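You operate a simulated robot arm through the tools that you are given. There is no shell and no other tool.

You are at the controls of a simulated robot arm. One attempt, no reset.

Task
Pay out the run on the patch card from the red drum.
Fine: go by the counter; brake off and end clip open to wind, clip shut and brake on after.

Only the result counts: the job must be done as asked and must still hold three seconds after the hand-in. Knocking over, shifting, dropping, spilling or breaking anything else fails it.

Robot
A 7-joint arm with a two-finger parallel gripper, fixed in place. Base frame: the origin is on the floor under the middle of its stand, x ahead of it, y to its left, z up. Units: m, degrees, N and s.
It reaches about 1.247 m from its shoulder. Its first joint turns from -132.0 to 132.0 degrees. Payload 3.91 kg.
The TCP is the grasp point between the finger pads, 0.03 m short of the fingertips. In the tool frame z runs along the fingers and y along their closing line. Largest opening 0.11 m; finger width 0.02, thickness 0.01; the body of the gripper, 0.048 by 0.112 m, starts 0.055 m behind the TCP.
Orientation is that of the tool frame in the base frame, as a unit quaternion [w, x, y, z]. With the fingers straight down and closing along the base's y, the tool's x points along the base's -x, its y along +y and its z along -z.

Tools
- The arm moves only by the tool jog_arm. Its argument "motion" is a list of rows, each a list of 7 numbers: the finger opening in m, from 0 to 0.11, then the shift along the tool's x, y, z in m, then the turn, a rotation vector about the tool's x, y, z in degrees. In form: [[fingers, tx, ty, tz, wx, wy, wz], ...]. A call has 1 to 20 rows; each row is the pose to reach, as a shift and turn from the pose commanded when the call began, along the tool's axes at that moment. A row lasts 0.2 s, in which the tool goes at most 0.05 m and 8.6 degrees; a call with a longer step from one row to the next is refused whole, and so is a gripper value outside its range. A pose out of reach is approached as far as the arm can. The call stops where the force on the tool passes 40 N (or 10 N more than at its start, if that is more) or the arm is blocked; 0.2 s more then pass. Each finger travels about 0.108 m/s and halts on what it meets, pressing with about 26 N; the grip force reading is that of the motor and also rises with nothing between the fingers. The clock runs only during rows and for 0.2 s after the last one: add rows that repeat a pose to give the fingers time. The reply holds the time, the measured pose of the TCP, the force on the tool along the base axes, the opening and the grip force, in the units named above and with some noise, with the torque about the TCP (base axes, N m) and any sound that the robot's microphone picked up, and new pictures: "show" is both (left out), scene, wrist or none.
- Cameras (640 x 400 px; columns grow to the right, rows downward): "scene" is fixed at [0.4017, 0.5011, 1.4199]; the picture's right is [0.78, 0.63, 0.00], its down [0.45, -0.55, -0.70] and it looks along [-0.44, 0.55, -0.71] (base axes); focal length 260 px, centre (320, 200). "wrist" rides on the gripper at [0.072, 0.017, -0.103] in the tool frame; the picture's right is [-0.23, 0.97, 0.00], its down [-0.76, -0.18, -0.62] and it looks along [-0.61, -0.14, 0.78] (tool axes); focal length 222 px, centre (320, 200). There is no depth. A picture from a camera that has moved, and an enlarged one, comes with that camera's place and axes in the base frame and with its lens.
- enlarge(camera, box): a new picture of the part [left, top, right, bottom] of that camera's present view, enlarged. No time passes.
- job_done(): hands the job in; it is judged then, once.

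Nothing tells you positions but the pictures and the camera data. Unless the task says otherwise, let go and move clear before handing in.

The tools are called after "Emit:" as name(argument=value, ...) on one line, values as JSON. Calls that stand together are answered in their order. jog_arm: Moves the arm, as the interface text tells. Its arguments: {"type":"object","properties":{"motion":{"type":"array","items":{"type":"array","items":{"type":"number"}}},"show":{"type":"string","enum":["both","scene","wrist","none"]}},"required":["motion"]} The other tools are called the same way: enlarge (camera, box) takes an enlarged picture of a part of a camera's view; job_done () hands the job in.

At the start:

```text
time: 0.0
tcp_pos: [-0.0517, 0.6161, 1.1648]
ee_rot: [0.001, 0.0, 1.0, 0.0]
ft_force: [-0.5, 0.4, 0.7]
moment: [-0.01, 0.01, 0.01]
gripper_width: 0.1101
gripper_force: 0.1
```

scene: 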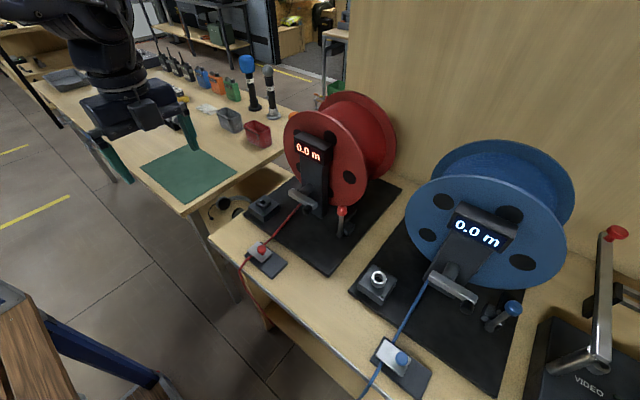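
wrist: 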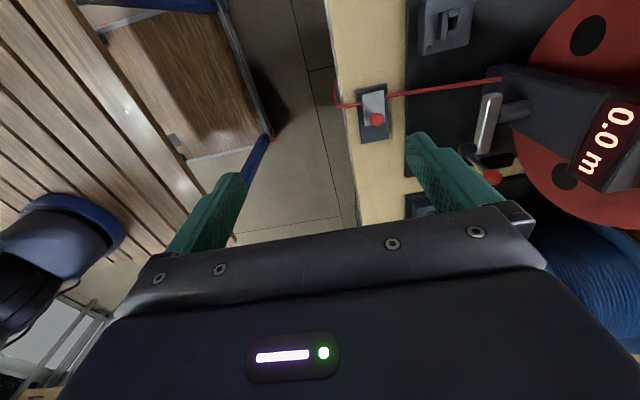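

I see two cable drums (red and blue) with counters, cranks, end clips and brake levers; I need to find the patch card and look at the details. I'll enlarge several regions first.

Emit:
enlarge(camera="scene", box=[220, 80, 420, 300])

Emit:
enlarge(camera="scene", box=[0, 40, 300, 230])

Emit:
enlarge(camera="wrist", box=[320, 0, 640, 220])

Emit:
enlarge(camera="scene", box=[340, 200, 640, 400])

```text
1.82 times, centred on (320, 190) of scene
camera zoom: at [0.4017, 0.5011, 1.4199], right [0.78, 0.63, 0.0], down [0.45, -0.55, -0.7], along [-0.44, 0.55, -0.71], focal length 472 px, centre (320, 218)
```

zoom: 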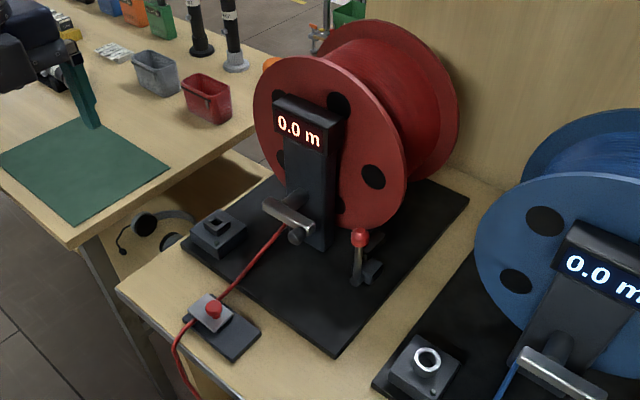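

```text
2.11 times, centred on (150, 135) of scene
camera zoom: at [0.4017, 0.5011, 1.4199], right [0.78, 0.63, 0.0], down [0.45, -0.55, -0.7], along [-0.44, 0.55, -0.71], focal length 546 px, centre (678, 337)
```

zoom: 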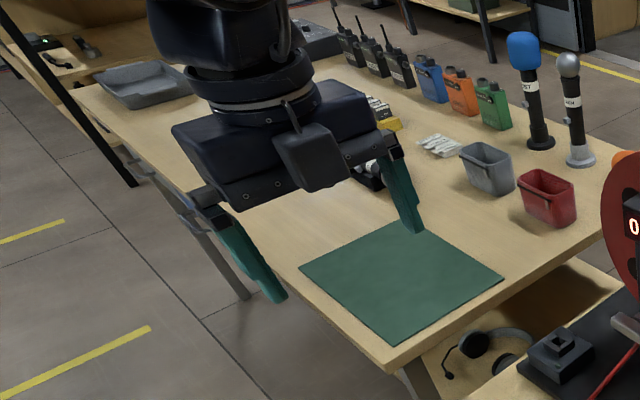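

```text
1.82 times, centred on (480, 110) of wrist
camera zoom: at [-0.1228, 0.6324, 1.2684], right [0.23, 0.97, 0.0], down [0.76, -0.18, 0.62], along [0.61, -0.14, -0.78], focal length 404 px, centre (29, 364)
```

zoom: 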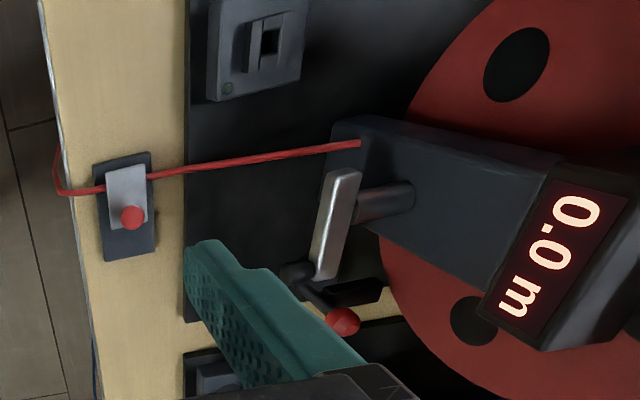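

```text
2.00 times, centred on (490, 300) of scene
camera zoom: at [0.4017, 0.5011, 1.4199], right [0.78, 0.63, 0.0], down [0.45, -0.55, -0.7], along [-0.44, 0.55, -0.71], focal length 519 px, centre (-20, 0)
```

zoom: 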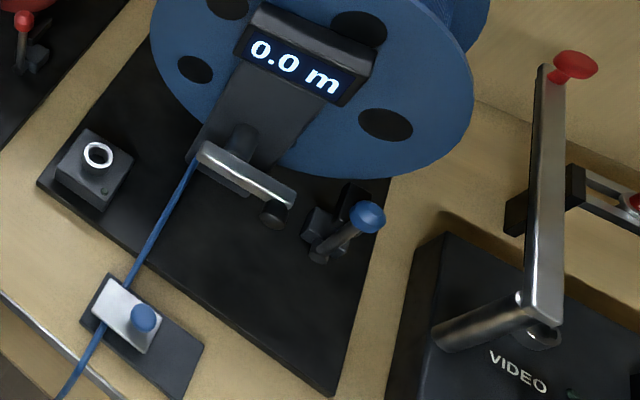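

The red end-clip knob triangulates to about (0.04, 0.71, 0.85). I can't see the patch card yet, so I'll turn the wrist camera toward the back wall to look for it.

Emit:
jog_arm(motion=[[0.11, 0, 0, 0, 0, 0, -8], [0.11, 0, 0, 0, 0, 0, -16], [0.11, 0, 0, 0, 0, 0, -24], [0.11, 0, 0, 0, 0, 0, -32], [0.11, 0, 0, 0, 0, 0, -40], [0.11, 0, 0, 0, 0, 0, -48], [0.11, 0, 0, 0, 0, 0, -56], [0.11, 0, 0, 0, 0, 0, -64], [0.11, 0, 0, 0, 0, 0, -72], [0.11, 0, 0, 0, 0, 0, -80], [0.11, 0, 0, 0, 0, 0, -88]])

Emit:
enlarge(camera="wrist", box=[0, 0, 640, 240])

```text
time: 2.4
tcp_pos: [-0.0527, 0.6171, 1.1643]
ee_rot: [0.001, -0.695, 0.719, 0.0]
ft_force: [-0.1, 0.3, -0.1]
moment: [-0.01, -0.01, -0.01]
gripper_width: 0.1099
gripper_force: 0.1
camera wrist: at [-0.0695, 0.5438, 1.2683], right [-0.97, 0.26, 0.0], down [0.2, 0.76, 0.62], along [0.16, 0.6, -0.78], focal length 222 px, centre (320, 200)
```

scene: 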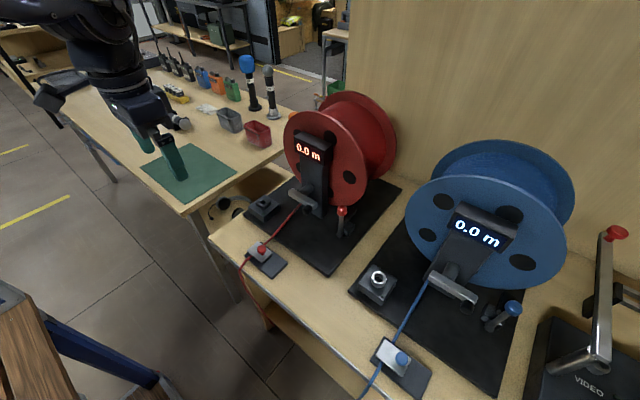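
wrist: 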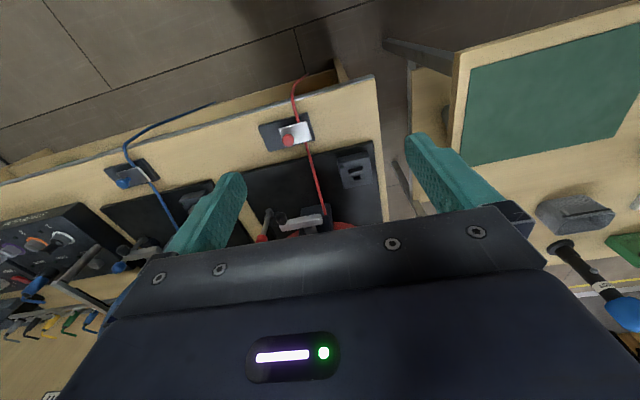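

```text
1.00 times, centred on (320, 120) of wrist (not enlarged: the box is as wide or as high as the picture)
camera zoom: at [-0.0695, 0.5438, 1.2683], right [-0.97, 0.26, 0.0], down [0.2, 0.76, 0.62], along [0.16, 0.6, -0.78], focal length 222 px, centre (320, 280)
```

zoom: 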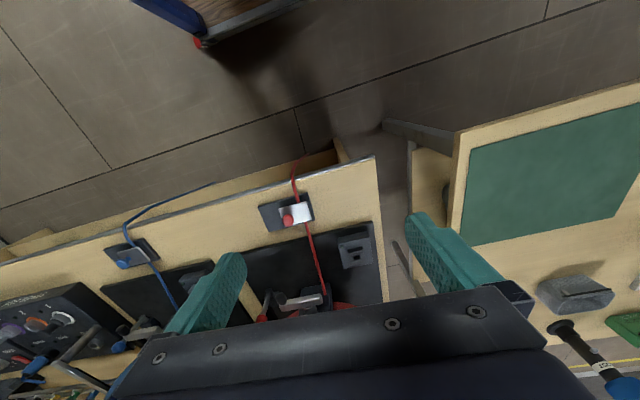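

The wrist view is mirrored upside-down, showing the drums' bench and another patch unit further along. I'll zoom into the details and then tilt to scan for the card.

Emit:
enlarge(camera="wrist", box=[0, 180, 200, 400])

Emit:
enlarge(camera="wrist", box=[220, 80, 400, 240])

Emit:
jog_arm(motion=[[0.11, 0, 0, -0.01, 0, -8, 0], [0.11, 0, 0, -0.02, 0, -16, 0], [0.11, 0, 0, -0.03, 0, -24, 0], [0.11, 0, 0, -0.04, 0, -32, 0], [0.11, 0, 0, -0.05, 0, -40, 0], [0.11, 0, 0, -0.06, 0, -48, 0], [0.11, 0, 0, -0.07, 0, -56, 0]])

```text
1.82 times, centred on (100, 290) of wrist
camera zoom: at [-0.0695, 0.5438, 1.2683], right [-0.97, 0.26, 0.0], down [0.2, 0.76, 0.62], along [0.16, 0.6, -0.78], focal length 404 px, centre (720, 36)
```

zoom: 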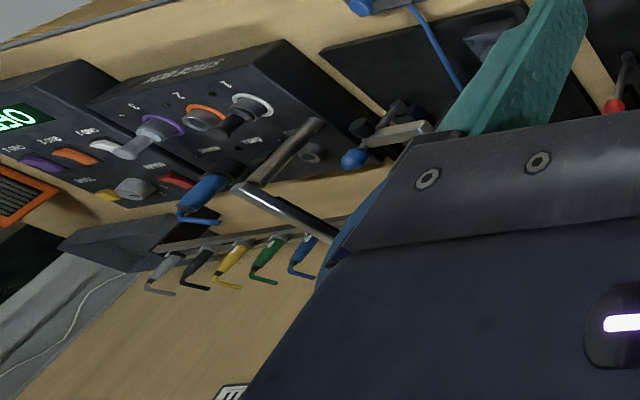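

```text
2.50 times, centred on (310, 160) of wrist
camera zoom: at [-0.0695, 0.5438, 1.2683], right [-0.97, 0.26, 0.0], down [0.2, 0.76, 0.62], along [0.16, 0.6, -0.78], focal length 555 px, centre (345, 300)
```

zoom: 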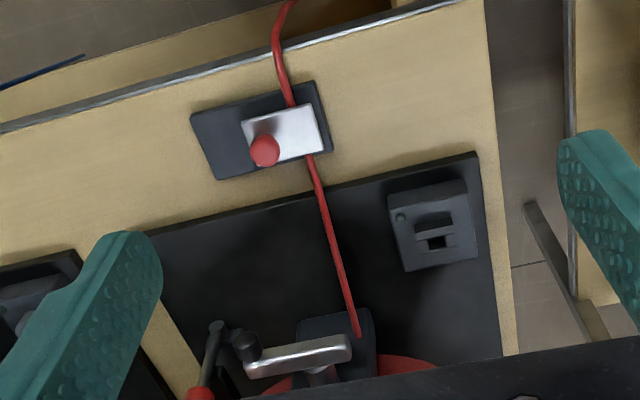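

```text
time: 4.0
tcp_pos: [-0.051, 0.6151, 1.2338]
ee_rot: [0.337, -0.614, 0.634, 0.327]
ft_force: [-1.1, -0.2, 0.2]
moment: [-0.01, 0.03, -0.01]
gripper_width: 0.1102
gripper_force: 0.1
camera wrist: at [-0.0711, 0.4882, 1.2325], right [-0.97, 0.16, 0.19], down [0.18, -0.1, 0.98], along [0.17, 0.98, 0.07], focal length 222 px, centre (320, 200)
```

scene: 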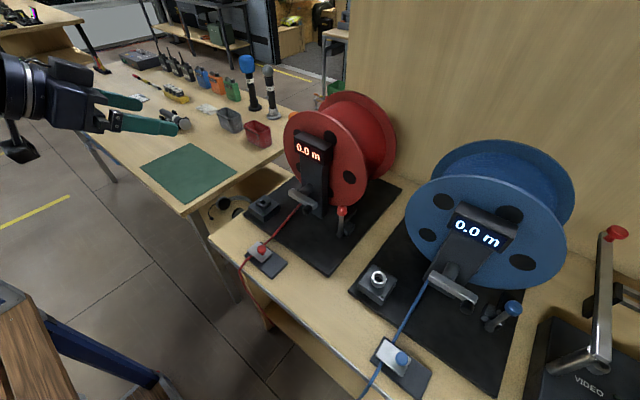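
wrist: 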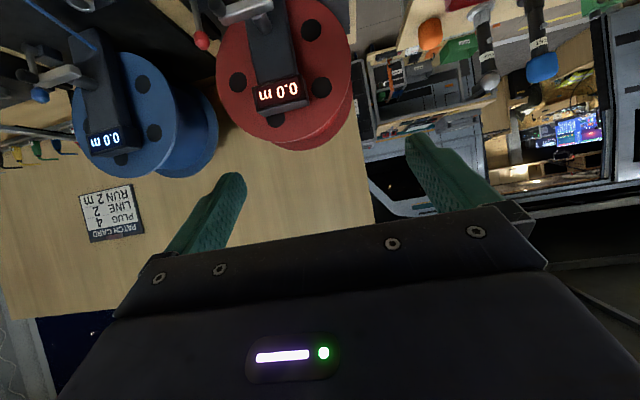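

Found the patch card on the back wall, upside-down in this picture. I'll enlarge it to read it exactly.

Emit:
enlarge(camera="wrist", box=[70, 170, 160, 250])

Emit:
enlarge(camera="wrist", box=[0, 0, 360, 180])

Emit:
enlarge(camera="scene", box=[270, 150, 370, 250])

```text
5.00 times, centred on (115, 210) of wrist
camera zoom: at [-0.0711, 0.4882, 1.2325], right [-0.97, 0.16, 0.19], down [0.18, -0.1, 0.98], along [0.17, 0.98, 0.07], focal length 1111 px, centre (1345, 150)
```

zoom: 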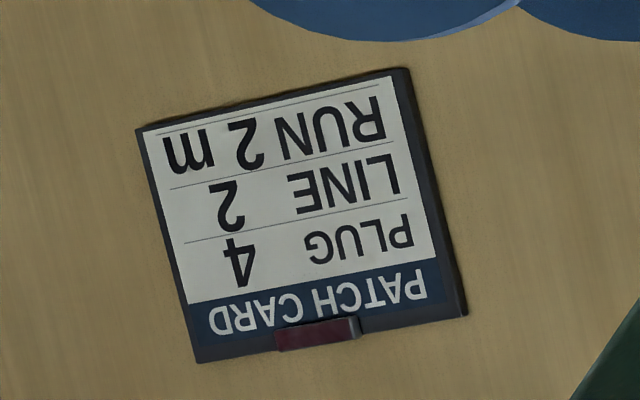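

```text
1.78 times, centred on (180, 90) of wrist
camera zoom: at [-0.0711, 0.4882, 1.2325], right [-0.97, 0.16, 0.19], down [0.18, -0.1, 0.98], along [0.17, 0.98, 0.07], focal length 395 px, centre (569, 396)
```

zoom: 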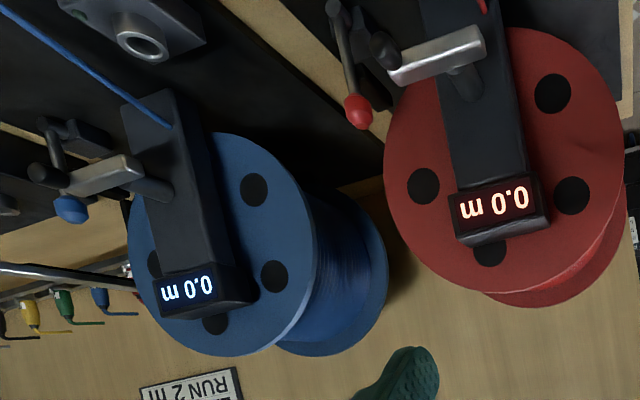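

```text
4.00 times, centred on (320, 200) of scene
camera zoom: at [0.4017, 0.5011, 1.4199], right [0.78, 0.63, 0.0], down [0.45, -0.55, -0.7], along [-0.44, 0.55, -0.71], focal length 1038 px, centre (320, 200)
```

zoom: 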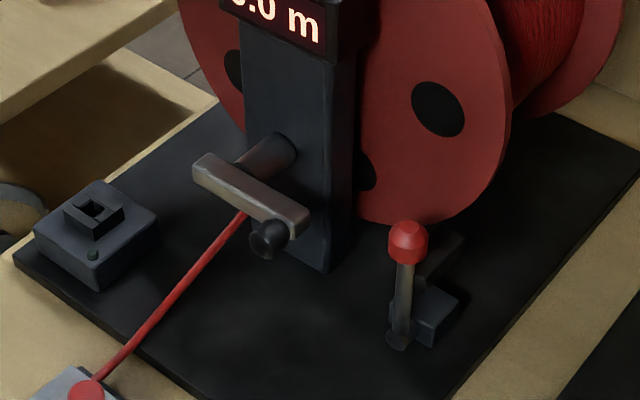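

The card reads PLUG 4 / LINE 2 / RUN 2 m, so the red drum must pay out 2.0 m. The crank knob is at about (0.094, 0.834, 0.928) and the brake's red ball at about (0.163, 0.888, 0.928); next I move closer to see how the brake, clip and crank work.

Emit:
jog_arm(motion=[[0.11, 0.024, -0.0215, 0.0195, -0.2, 1.6, -0.15], [0.11, 0.048, -0.043, 0.039, -0.4, 3.2, -0.3], [0.11, 0.071, -0.065, 0.058, -0.6, 4.8, -0.45], [0.11, 0.095, -0.086, 0.078, -0.9, 6.4, -0.6], [0.11, 0.119, -0.108, 0.097, -1.1, 8, -0.75], [0.11, 0.143, -0.129, 0.117, -1.3, 9.5, -0.9], [0.11, 0.166, -0.151, 0.136, -1.5, 11, -1.0]])

Emit:
enlarge(camera="wrist", box=[160, 0, 480, 200])

```text
time: 5.6
tcp_pos: [0.0967, 0.6324, 1.0225]
ee_rot: [0.269, -0.653, 0.654, 0.272]
ft_force: [-0.6, 0.4, 0.8]
moment: [-0.04, -0.04, -0.06]
gripper_width: 0.1099
gripper_force: 0.1
camera wrist: at [0.0803, 0.5071, 1.0451], right [-0.97, 0.16, 0.16], down [0.18, 0.1, 0.98], along [0.14, 0.98, -0.12], focal length 222 px, centre (320, 200)
```

scene: 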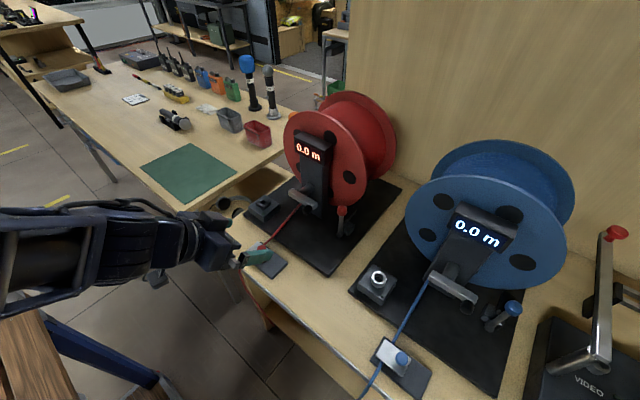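
wrist: 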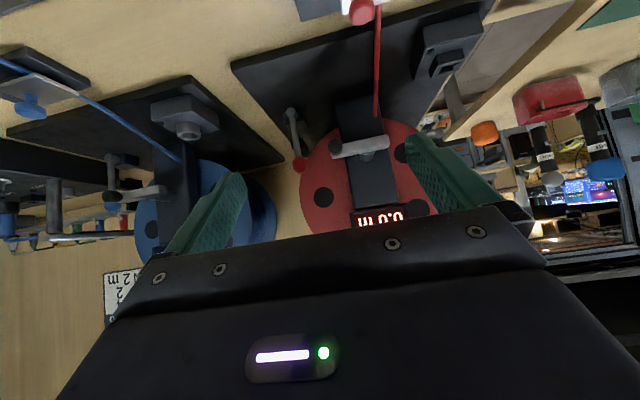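

```text
2.00 times, centred on (320, 100) of wrist
camera zoom: at [0.0803, 0.5071, 1.0451], right [-0.97, 0.16, 0.16], down [0.18, 0.1, 0.98], along [0.14, 0.98, -0.12], focal length 444 px, centre (320, 400)
```

zoom: 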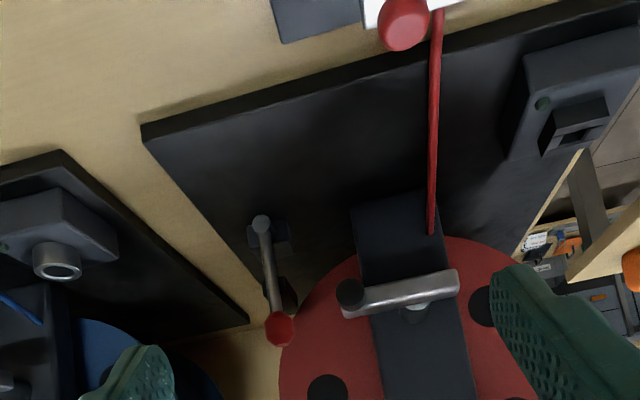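

Now I have a good close view (upside-down). I'll enlarge the brake lever, crank and clip further.

Emit:
enlarge(camera="wrist", box=[260, 90, 360, 190])

Emit:
enlarge(camera="wrist", box=[320, 110, 420, 190])

Emit:
enlarge(camera="wrist", box=[60, 130, 180, 230])

Emit:
enlarge(camera="scene", box=[370, 310, 450, 400])

Emit:
enlarge(camera="scene", box=[310, 190, 380, 250])

Emit:
enlarge(camera="scene", box=[460, 270, 540, 340])

```text
4.00 times, centred on (310, 140) of wrist
camera zoom: at [0.0803, 0.5071, 1.0451], right [-0.97, 0.16, 0.16], down [0.18, 0.1, 0.98], along [0.14, 0.98, -0.12], focal length 888 px, centre (360, 440)
```

zoom: 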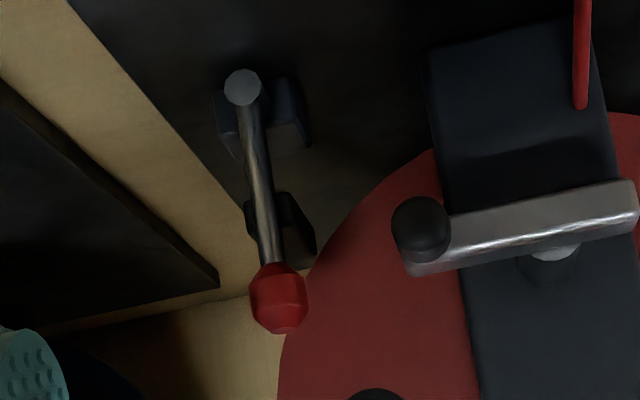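

```text
5.00 times, centred on (370, 150) of wrist
camera zoom: at [0.0803, 0.5071, 1.0451], right [-0.97, 0.16, 0.16], down [0.18, 0.1, 0.98], along [0.14, 0.98, -0.12], focal length 1111 px, centre (70, 450)
```

zoom: 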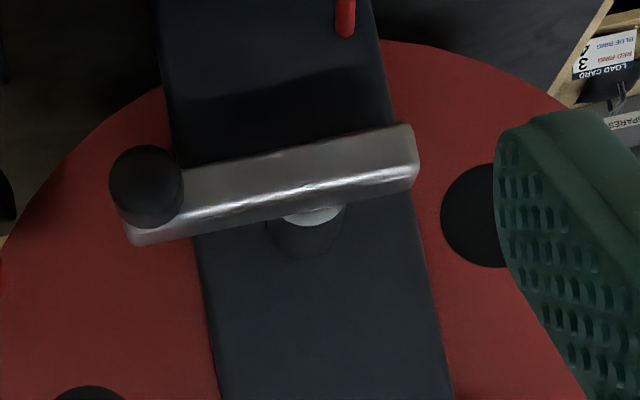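

```text
4.00 times, centred on (120, 180) of wrist
camera zoom: at [0.0803, 0.5071, 1.0451], right [-0.97, 0.16, 0.16], down [0.18, 0.1, 0.98], along [0.14, 0.98, -0.12], focal length 888 px, centre (1120, 280)
```

zoom: 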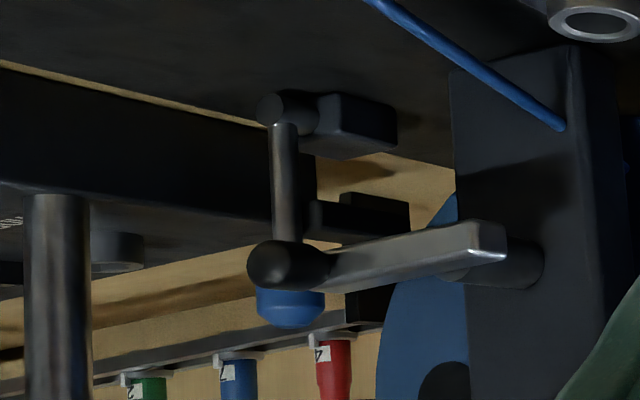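

```text
4.44 times, centred on (410, 355) of scene
camera zoom: at [0.4017, 0.5011, 1.4199], right [0.78, 0.63, 0.0], down [0.45, -0.55, -0.7], along [-0.44, 0.55, -0.71], focal length 1153 px, centre (-80, -489)
```

zoom: 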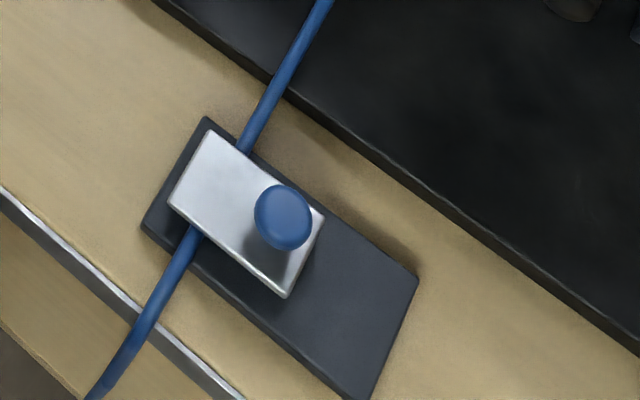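

```text
6.67 times, centred on (345, 220) of scene
camera zoom: at [0.4017, 0.5011, 1.4199], right [0.78, 0.63, 0.0], down [0.45, -0.55, -0.7], along [-0.44, 0.55, -0.71], focal length 1730 px, centre (153, 67)
```

zoom: 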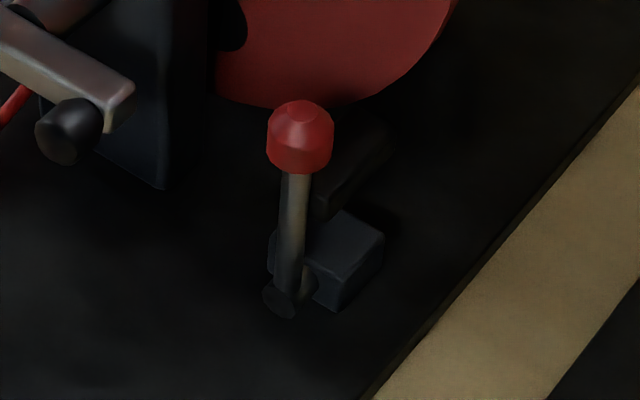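

```text
5.71 times, centred on (500, 305) of scene
camera zoom: at [0.4017, 0.5011, 1.4199], right [0.78, 0.63, 0.0], down [0.45, -0.55, -0.7], along [-0.44, 0.55, -0.71], focal length 1483 px, centre (-709, -400)
```

zoom: 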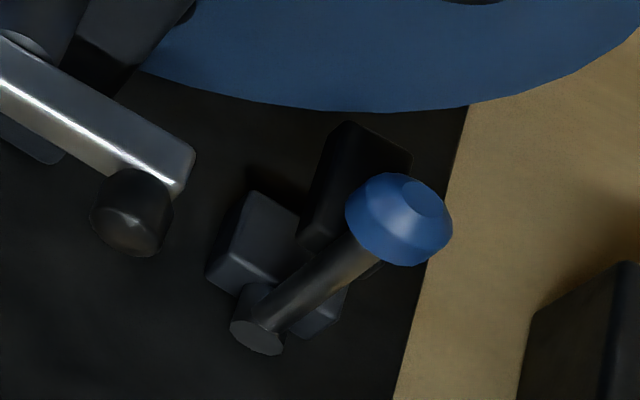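

The brake lever stands vertical on a pivot at about (0.162, 0.89, 0.824) with its ball at (0.162, 0.888, 0.928), swinging in the x–z plane; the clip looks like a slider moving along +x. I'll approach the brake lever first with fingers straddling the ball.

Emit:
jog_arm(motion=[[0.1, -0.019, -0.011, 0.0217, 0, 0, 0], [0.09, -0.038, -0.0218, 0.0433, 0, 0, 0], [0.08, -0.057, -0.0327, 0.065, 0, 0, 0], [0.07, -0.076, -0.0435, 0.0867, 0, 0, 0], [0.06, -0.095, -0.0544, 0.108, 0, 0, 0], [0.05, -0.1139, -0.0653, 0.13, 0, 0, 0], [0.05, -0.1139, -0.0653, 0.155, 0, 0, 0], [0.05, -0.1139, -0.0653, 0.18, 0, 0, 0]])

Emit:
enlarge(camera="wrist", box=[200, 0, 480, 220])

Emit:
enlarge(camera="scene", box=[240, 110, 400, 260])

```text
time: 7.4
tcp_pos: [0.165, 0.8404, 0.9753]
ee_rot: [0.27, -0.651, 0.655, 0.272]
ft_force: [0.0, 0.2, 0.6]
moment: [0.01, -0.02, -0.01]
gripper_width: 0.0502
gripper_force: 0.1
camera wrist: at [0.1483, 0.7135, 0.998], right [-0.97, 0.16, 0.16], down [0.18, 0.1, 0.98], along [0.14, 0.98, -0.12], focal length 222 px, centre (320, 200)
```

scene: 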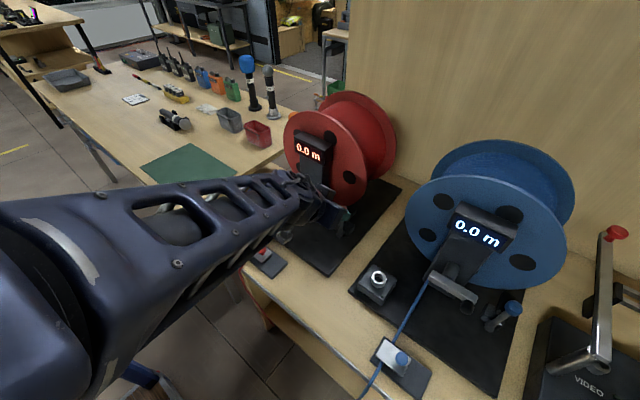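
wrist: 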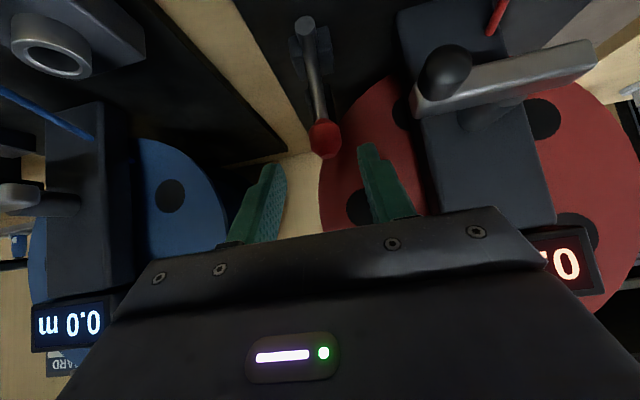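

```text
1.82 times, centred on (340, 110) of wrist
camera zoom: at [0.1483, 0.7135, 0.998], right [-0.97, 0.16, 0.16], down [0.18, 0.1, 0.98], along [0.14, 0.98, -0.12], focal length 404 px, centre (284, 364)
```

zoom: 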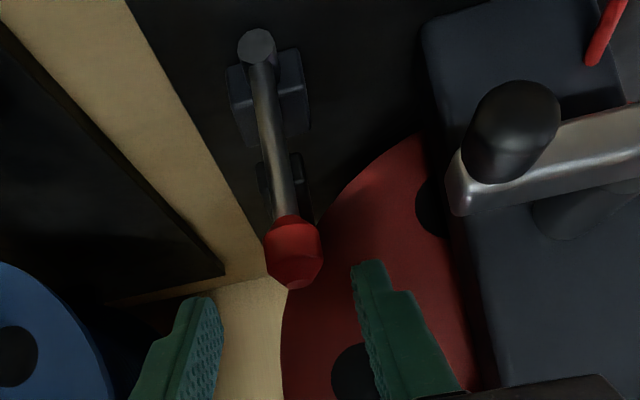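

```text
2.67 times, centred on (320, 185) of scene
camera zoom: at [0.4017, 0.5011, 1.4199], right [0.78, 0.63, 0.0], down [0.45, -0.55, -0.7], along [-0.44, 0.55, -0.71], focal length 692 px, centre (320, 240)
```

zoom: 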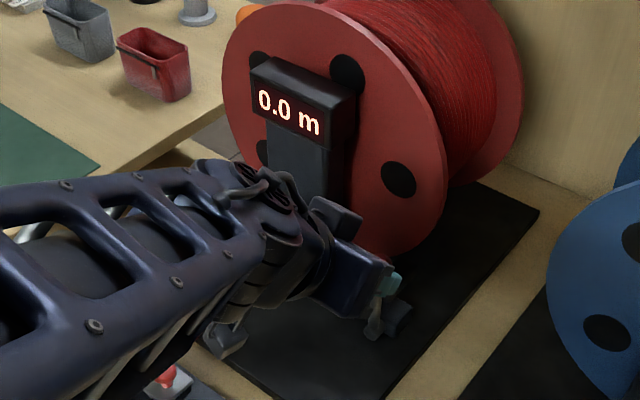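

The ball sits at about (0.161, 0.888, 0.928), centred between the fingers. I'll advance so the fingers straddle it, then push toward +x gently to find which way the brake releases.

Emit:
jog_arm(motion=[[0.05, 0, 0.002, 0.018, 0, 0, 0], [0.05, 0, 0.004, 0.035, 0, 0, 0], [0.05, 0, 0.004, 0.051, 0, 0, 0], [0.05, 0, 0.004, 0.051, 0, 0, 0]], show="wrist")

Emit:
enlarge(camera="wrist", box=[220, 0, 460, 240])

```text
time: 8.4
tcp_pos: [0.1622, 0.8756, 0.9378]
ee_rot: [0.27, -0.651, 0.655, 0.271]
ft_force: [-0.7, 0.1, 0.6]
moment: [0.02, 0.01, 0.02]
gripper_width: 0.0502
gripper_force: 0.0
camera wrist: at [0.1454, 0.7495, 0.9603], right [-0.97, 0.16, 0.16], down [0.18, 0.1, 0.98], along [0.14, 0.98, -0.12], focal length 222 px, centre (320, 200)
```

wrist: 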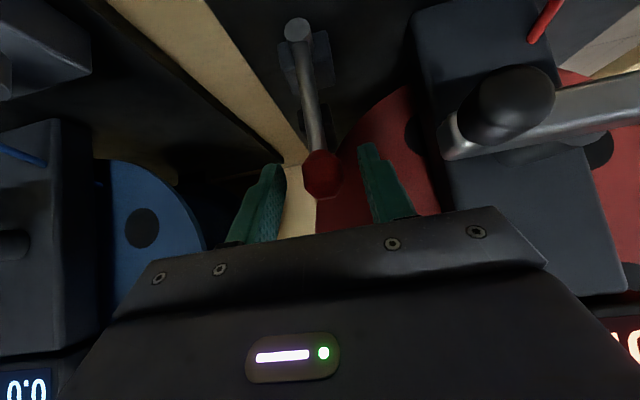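

```text
1.67 times, centred on (340, 120) of wrist
camera zoom: at [0.1454, 0.7495, 0.9603], right [-0.97, 0.16, 0.16], down [0.18, 0.1, 0.98], along [0.14, 0.98, -0.12], focal length 370 px, centre (287, 333)
```

zoom: 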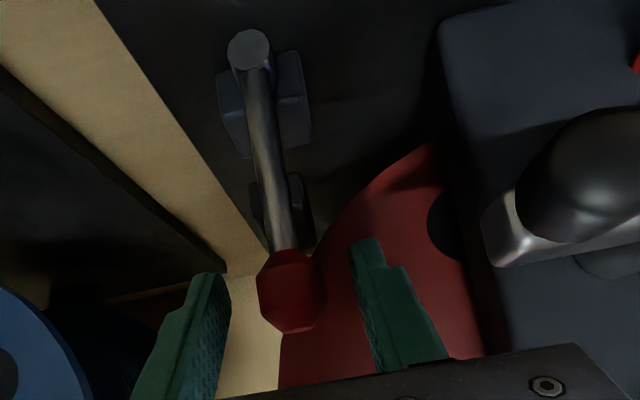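

The ball is between the fingertips. I'll push it slowly toward +x and watch the force.

Emit:
jog_arm(motion=[[0.05, 0, -0.006, 0, 0, 0, 0], [0.05, 0, -0.012, 0, 0, 0, 0], [0.05, 0, -0.016, 0, 0, 0, 0], [0.05, 0, -0.02, 0, 0, 0, 0], [0.05, 0, -0.025, 0, 0, 0, 0]], show="wrist")

```text
time: 9.6
tcp_pos: [0.1878, 0.8751, 0.9383]
ee_rot: [0.27, -0.652, 0.655, 0.272]
ft_force: [-1.8, -0.6, -0.6]
moment: [-0.06, 0.04, 0.02]
gripper_width: 0.0507
gripper_force: 1.3
camera wrist: at [0.1712, 0.7499, 0.9621], right [-0.97, 0.16, 0.16], down [0.18, 0.1, 0.98], along [0.14, 0.98, -0.12], focal length 222 px, centre (320, 200)
```

wrist: 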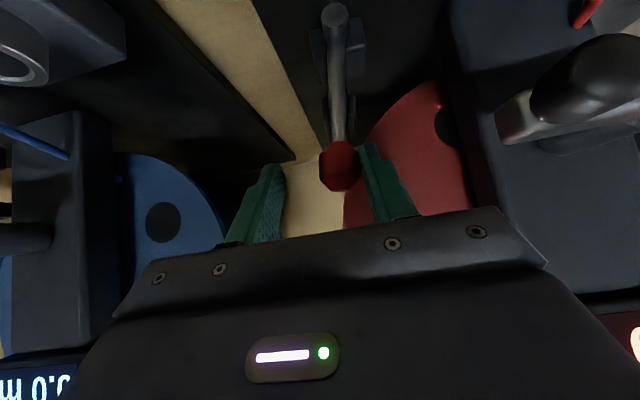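

The lever moves freely toward +x (only ~2 N). I'll continue along its arc until it meets its stop.

Emit:
jog_arm(motion=[[0.05, 0.001, -0.0075, 0.001, 0, 0, 0], [0.05, 0.0025, -0.015, 0.0025, 0, 0, 0], [0.05, 0.0042, -0.0225, 0.0042, 0, 0, 0], [0.05, 0.0065, -0.03, 0.0065, 0, 0, 0]], show="wrist")

```text
time: 10.6
tcp_pos: [0.2183, 0.8745, 0.9289]
ee_rot: [0.27, -0.651, 0.655, 0.271]
ft_force: [1.7, 0.1, -0.2]
moment: [0.04, -0.02, 0.0]
gripper_width: 0.0508
gripper_force: 0.8
camera wrist: at [0.2023, 0.7493, 0.9505], right [-0.97, 0.16, 0.16], down [0.18, 0.1, 0.98], along [0.15, 0.98, -0.12], focal length 222 px, centre (320, 200)
```

wrist: 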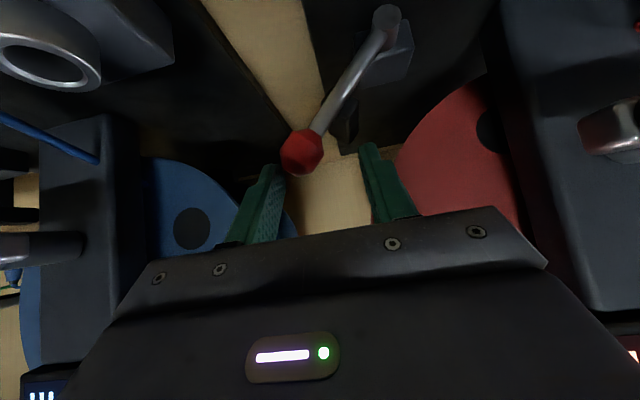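

The lever snapped over and is now leaning onto the other finger, about 40° toward +x. I'll let it go on to its end stop.

Emit:
jog_arm(motion=[[0.06, 0.003, -0.008, 0.003, 0, 0, 0], [0.06, 0.006, -0.016, 0.006, 0, 0, 0], [0.07, 0.009, -0.024, 0.009, 0, 0, 0], [0.07, 0.009, -0.024, 0.009, 0, 0, 0]], show="wrist")

```text
time: 11.6
tcp_pos: [0.2427, 0.8734, 0.9151]
ee_rot: [0.27, -0.652, 0.655, 0.271]
ft_force: [0.3, 0.0, -0.6]
moment: [0.02, 0.0, -0.03]
gripper_width: 0.0702
gripper_force: 0.0
camera wrist: at [0.2258, 0.7492, 0.9385], right [-0.97, 0.16, 0.16], down [0.18, 0.1, 0.98], along [0.14, 0.98, -0.12], focal length 222 px, centre (320, 200)
```

wrist: 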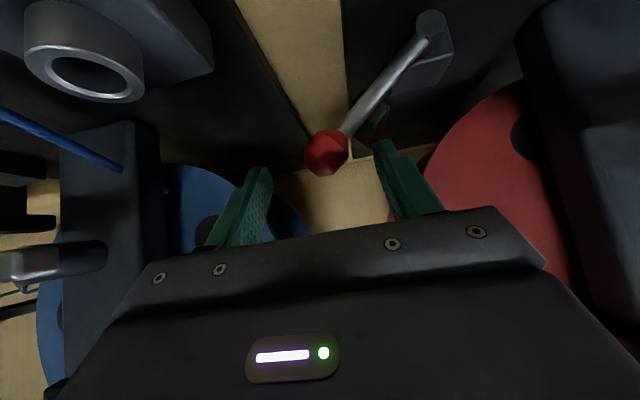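

The brake lever rests at about 48° toward +x: brake off. Now I'll withdraw and move to look at the end clip up close.

Emit:
jog_arm(motion=[[0.07, 0, 0, -0.04, 0, 0, 0], [0.07, 0, 0, -0.08, 0, 0, 0], [0.07, 0, 0, -0.12, 0, 0, 0], [0.07, 0, 0, -0.16, 0, 0, 0], [0.06, 0.0245, 0.034, -0.173, 0, 0, 0], [0.05, 0.049, 0.0676, -0.186, 0, 0, 0], [0.05, 0.0735, 0.101, -0.2, 0, 0, 0], [0.05, 0.098, 0.135, -0.213, 0, 0, 0], [0.05, 0.1225, 0.169, -0.226, 0, 0, 0], [0.05, 0.147, 0.2027, -0.239, 0, 0, 0]])

Emit:
enlarge(camera="wrist", box=[220, 0, 460, 200])

Emit:
enlarge(camera="scene", box=[220, 180, 380, 300])

```text
time: 13.8
tcp_pos: [0.0333, 0.6025, 0.982]
ee_rot: [0.27, -0.652, 0.655, 0.271]
ft_force: [0.7, 0.7, -0.3]
moment: [0.0, 0.04, 0.01]
gripper_width: 0.0502
gripper_force: 0.0
camera wrist: at [0.0176, 0.4756, 1.0035], right [-0.97, 0.16, 0.16], down [0.18, 0.1, 0.98], along [0.14, 0.98, -0.12], focal length 222 px, centre (320, 200)
```

scene: 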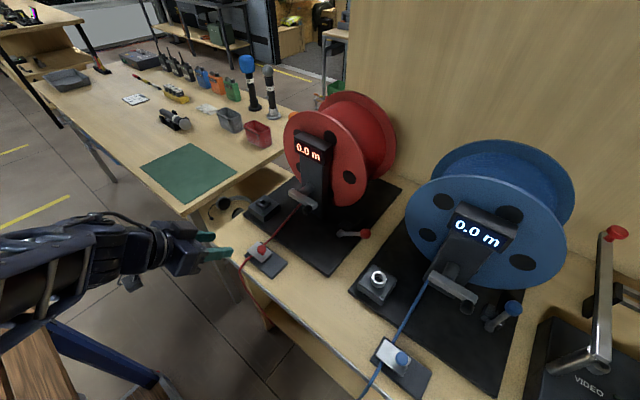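
wrist: 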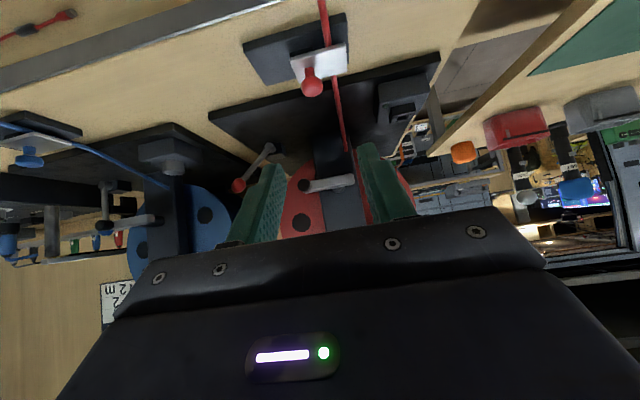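

```text
2.00 times, centred on (340, 100) of wrist
camera zoom: at [0.0176, 0.4756, 1.0035], right [-0.97, 0.16, 0.16], down [0.18, 0.1, 0.98], along [0.14, 0.98, -0.12], focal length 444 px, centre (280, 400)
```

zoom: 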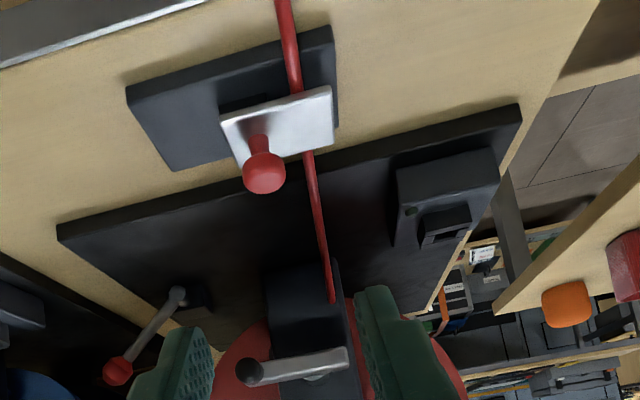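

```text
3.33 times, centred on (300, 240) of scene
camera zoom: at [0.4017, 0.5011, 1.4199], right [0.78, 0.63, 0.0], down [0.45, -0.55, -0.7], along [-0.44, 0.55, -0.71], focal length 865 px, centre (387, 67)
```

zoom: 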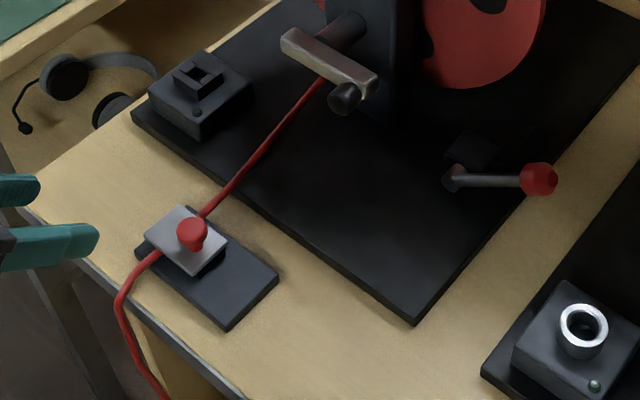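

The clip is a silver plate with a red knob at about (0.039, 0.71, 0.843), over the cable, with the base extending toward +x where it would slide. I'll straddle the knob with the fingertips and try sliding toward +x.

Emit:
jog_arm(motion=[[0.05, 0.007, -0.002, 0.04, 0, 0, 0], [0.05, 0.015, -0.004, 0.08, 0, 0, 0], [0.04, 0.0223, -0.0057, 0.11, 0, 0, 0], [0.04, 0.0223, -0.0057, 0.12, 0, 0, 0]])

Emit:
enlarge(camera="wrist", box=[220, 0, 460, 240])

Emit:
enlarge(camera="scene", box=[220, 210, 300, 280])

```text
time: 14.8
tcp_pos: [0.0414, 0.6707, 0.8802]
ee_rot: [0.269, -0.652, 0.655, 0.271]
ft_force: [0.1, 1.0, -0.1]
moment: [0.01, 0.01, 0.01]
gripper_width: 0.0399
gripper_force: 0.1
camera wrist: at [0.0259, 0.5448, 0.9025], right [-0.97, 0.16, 0.16], down [0.18, 0.1, 0.98], along [0.14, 0.98, -0.12], focal length 222 px, centre (320, 200)
```

scene: 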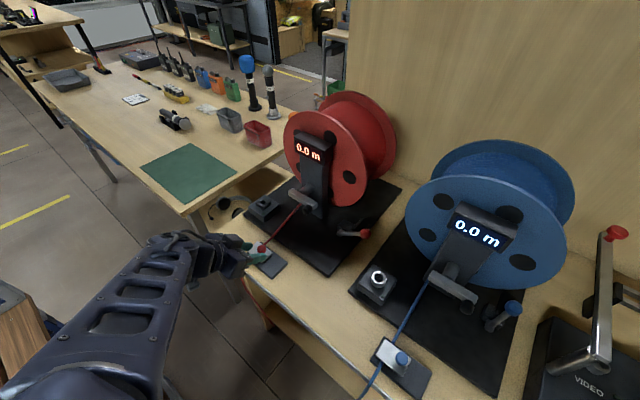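
wrist: 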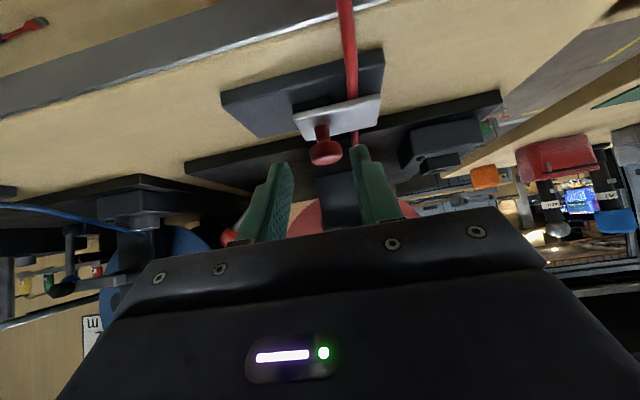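

```text
1.67 times, centred on (340, 120) of wrist
camera zoom: at [0.0259, 0.5448, 0.9025], right [-0.97, 0.16, 0.16], down [0.18, 0.1, 0.98], along [0.14, 0.98, -0.12], focal length 370 px, centre (287, 333)
```

zoom: 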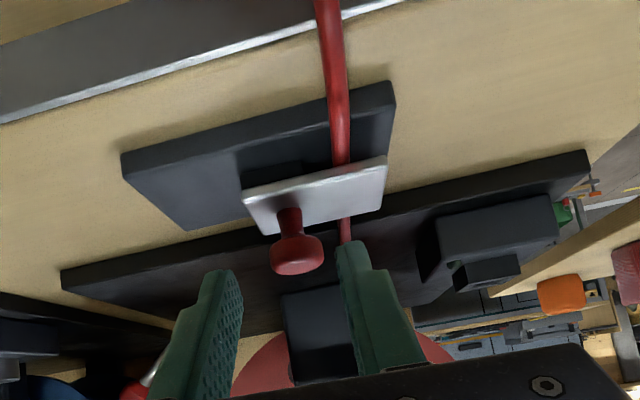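

```text
5.71 times, centred on (260, 245) of scene
camera zoom: at [0.4017, 0.5011, 1.4199], right [0.78, 0.63, 0.0], down [0.45, -0.55, -0.7], along [-0.44, 0.55, -0.71], focal length 1483 px, centre (663, -57)
```

zoom: 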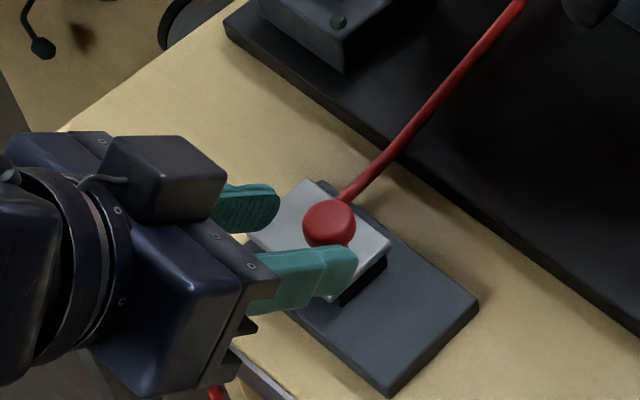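

The knob is just ahead of and between the fingertips, at about (0.039, 0.71, 0.846). I'll advance to straddle it and slide toward +x.

Emit:
jog_arm(motion=[[0.036, -0.002, 0.001, 0.012, 0, 0, 0], [0.036, -0.0035, 0.002, 0.024, 0, 0, 0], [0.036, -0.0035, 0.0024, 0.032, 0, 0, 0], [0.036, -0.0035, 0.0024, 0.032, 0, 0, 0]], show="wrist")

Emit:
enlarge(camera="scene", box=[220, 210, 300, 280])

```text
time: 15.8
tcp_pos: [0.0414, 0.6975, 0.8616]
ee_rot: [0.271, -0.651, 0.656, 0.27]
ft_force: [0.2, -0.6, -0.1]
moment: [0.0, 0.03, 0.01]
gripper_width: 0.0364
gripper_force: 0.0
camera wrist: at [0.0245, 0.571, 0.8847], right [-0.97, 0.16, 0.16], down [0.18, 0.1, 0.98], along [0.14, 0.98, -0.12], focal length 222 px, centre (320, 200)
```

wrist: 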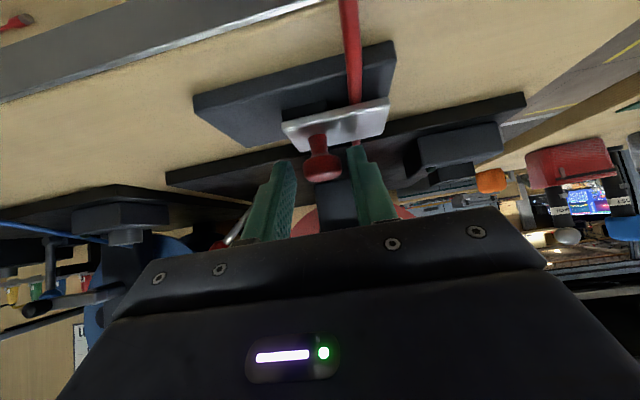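

```text
5.71 times, centred on (260, 245) of scene
camera zoom: at [0.4017, 0.5011, 1.4199], right [0.78, 0.63, 0.0], down [0.45, -0.55, -0.7], along [-0.44, 0.55, -0.71], focal length 1483 px, centre (663, -57)
```

zoom: 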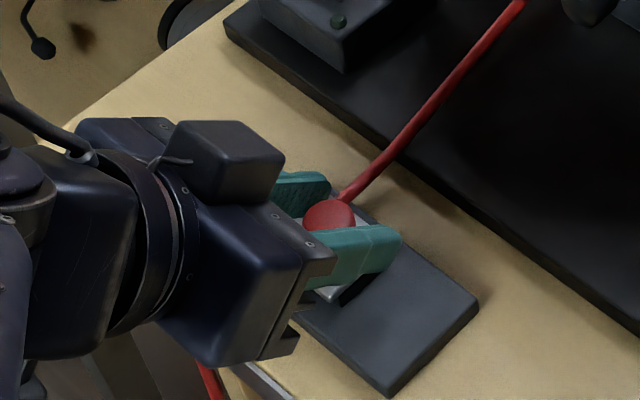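

The fingertips straddle the knob. Now I'll push toward +x gently.

Emit:
jog_arm(motion=[[0.036, 0, -0.006, 0, 0, 0, 0], [0.036, 0, -0.012, 0, 0, 0, 0], [0.036, 0, -0.018, 0, 0, 0, 0], [0.036, 0, -0.022, 0, 0, 0, 0]], show="wrist")

Emit:
enlarge(camera="scene", box=[220, 210, 300, 280])

```text
time: 16.8
tcp_pos: [0.0612, 0.6954, 0.8619]
ee_rot: [0.27, -0.652, 0.655, 0.271]
ft_force: [0.0, -0.1, 1.7]
moment: [0.04, -0.01, 0.01]
gripper_width: 0.036
gripper_force: 0.1
camera wrist: at [0.0459, 0.5712, 0.8831], right [-0.97, 0.16, 0.16], down [0.18, 0.1, 0.98], along [0.14, 0.98, -0.12], focal length 222 px, centre (320, 200)
```

wrist: 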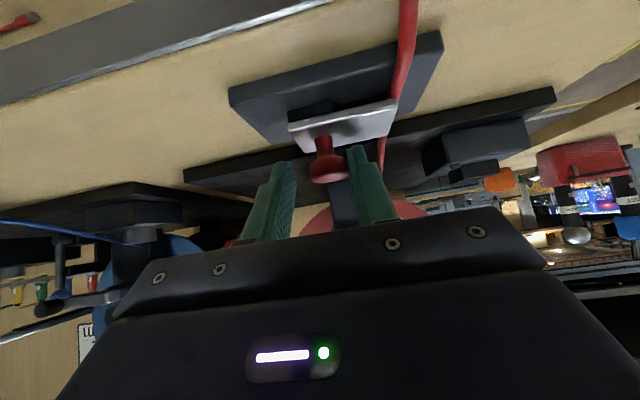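

```text
5.71 times, centred on (260, 245) of scene
camera zoom: at [0.4017, 0.5011, 1.4199], right [0.78, 0.63, 0.0], down [0.45, -0.55, -0.7], along [-0.44, 0.55, -0.71], focal length 1483 px, centre (663, -57)
```

zoom: 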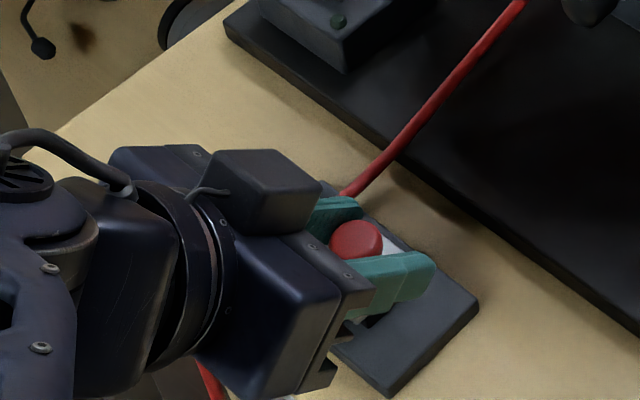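

It slides with almost no force, and the plate is clearing the cable. I'll continue until it reaches its stop.

Emit:
jog_arm(motion=[[0.036, 0, -0.005, 0, 0, 0, 0], [0.036, 0, -0.01, 0, 0, 0, 0], [0.036, 0, -0.015, 0, 0, 0, 0], [0.036, 0, -0.02, 0, 0, 0, 0], [0.036, 0, -0.025, 0, 0, 0, 0], [0.036, 0, -0.03, 0, 0, 0, 0]], show="wrist")

Emit:
enlarge(camera="scene", box=[220, 210, 300, 280])

Emit:
enlarge(camera="wrist", box=[220, 0, 460, 240])

```text
time: 18.2
tcp_pos: [0.0894, 0.6976, 0.861]
ee_rot: [0.269, -0.653, 0.654, 0.271]
ft_force: [-33.1, 0.0, 0.2]
moment: [-0.04, 0.54, 0.32]
gripper_width: 0.0523
gripper_force: 16.1
camera wrist: at [0.0739, 0.5712, 0.8836], right [-0.97, 0.16, 0.17], down [0.18, 0.1, 0.98], along [0.14, 0.98, -0.12], focal length 222 px, centre (320, 200)
```

wrist: 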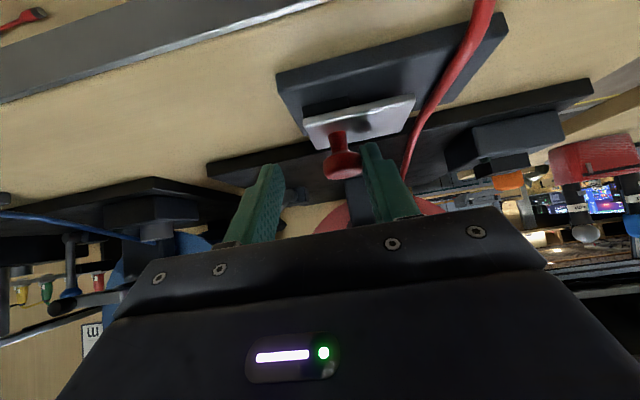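

```text
5.71 times, centred on (260, 245) of scene
camera zoom: at [0.4017, 0.5011, 1.4199], right [0.78, 0.63, 0.0], down [0.45, -0.55, -0.7], along [-0.44, 0.55, -0.71], focal length 1483 px, centre (663, -57)
```

zoom: 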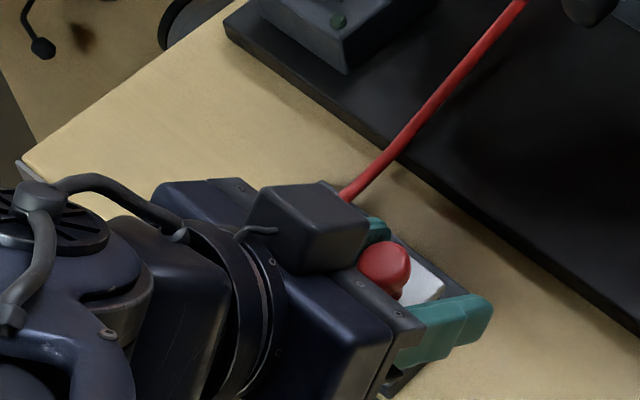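

```text
1.67 times, centred on (340, 120) of wrist
camera zoom: at [0.0739, 0.5712, 0.8836], right [-0.97, 0.16, 0.17], down [0.18, 0.1, 0.98], along [0.14, 0.98, -0.12], focal length 370 px, centre (287, 333)
```

zoom: 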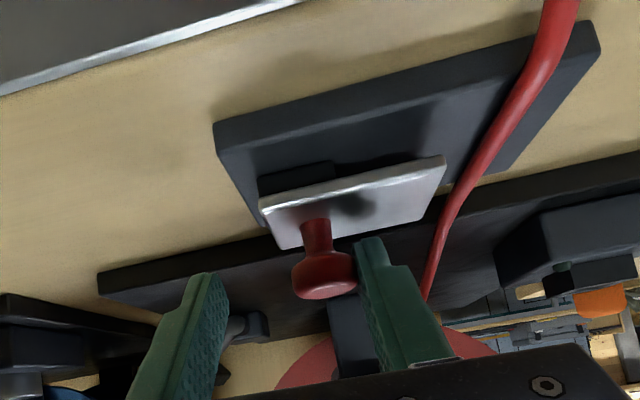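

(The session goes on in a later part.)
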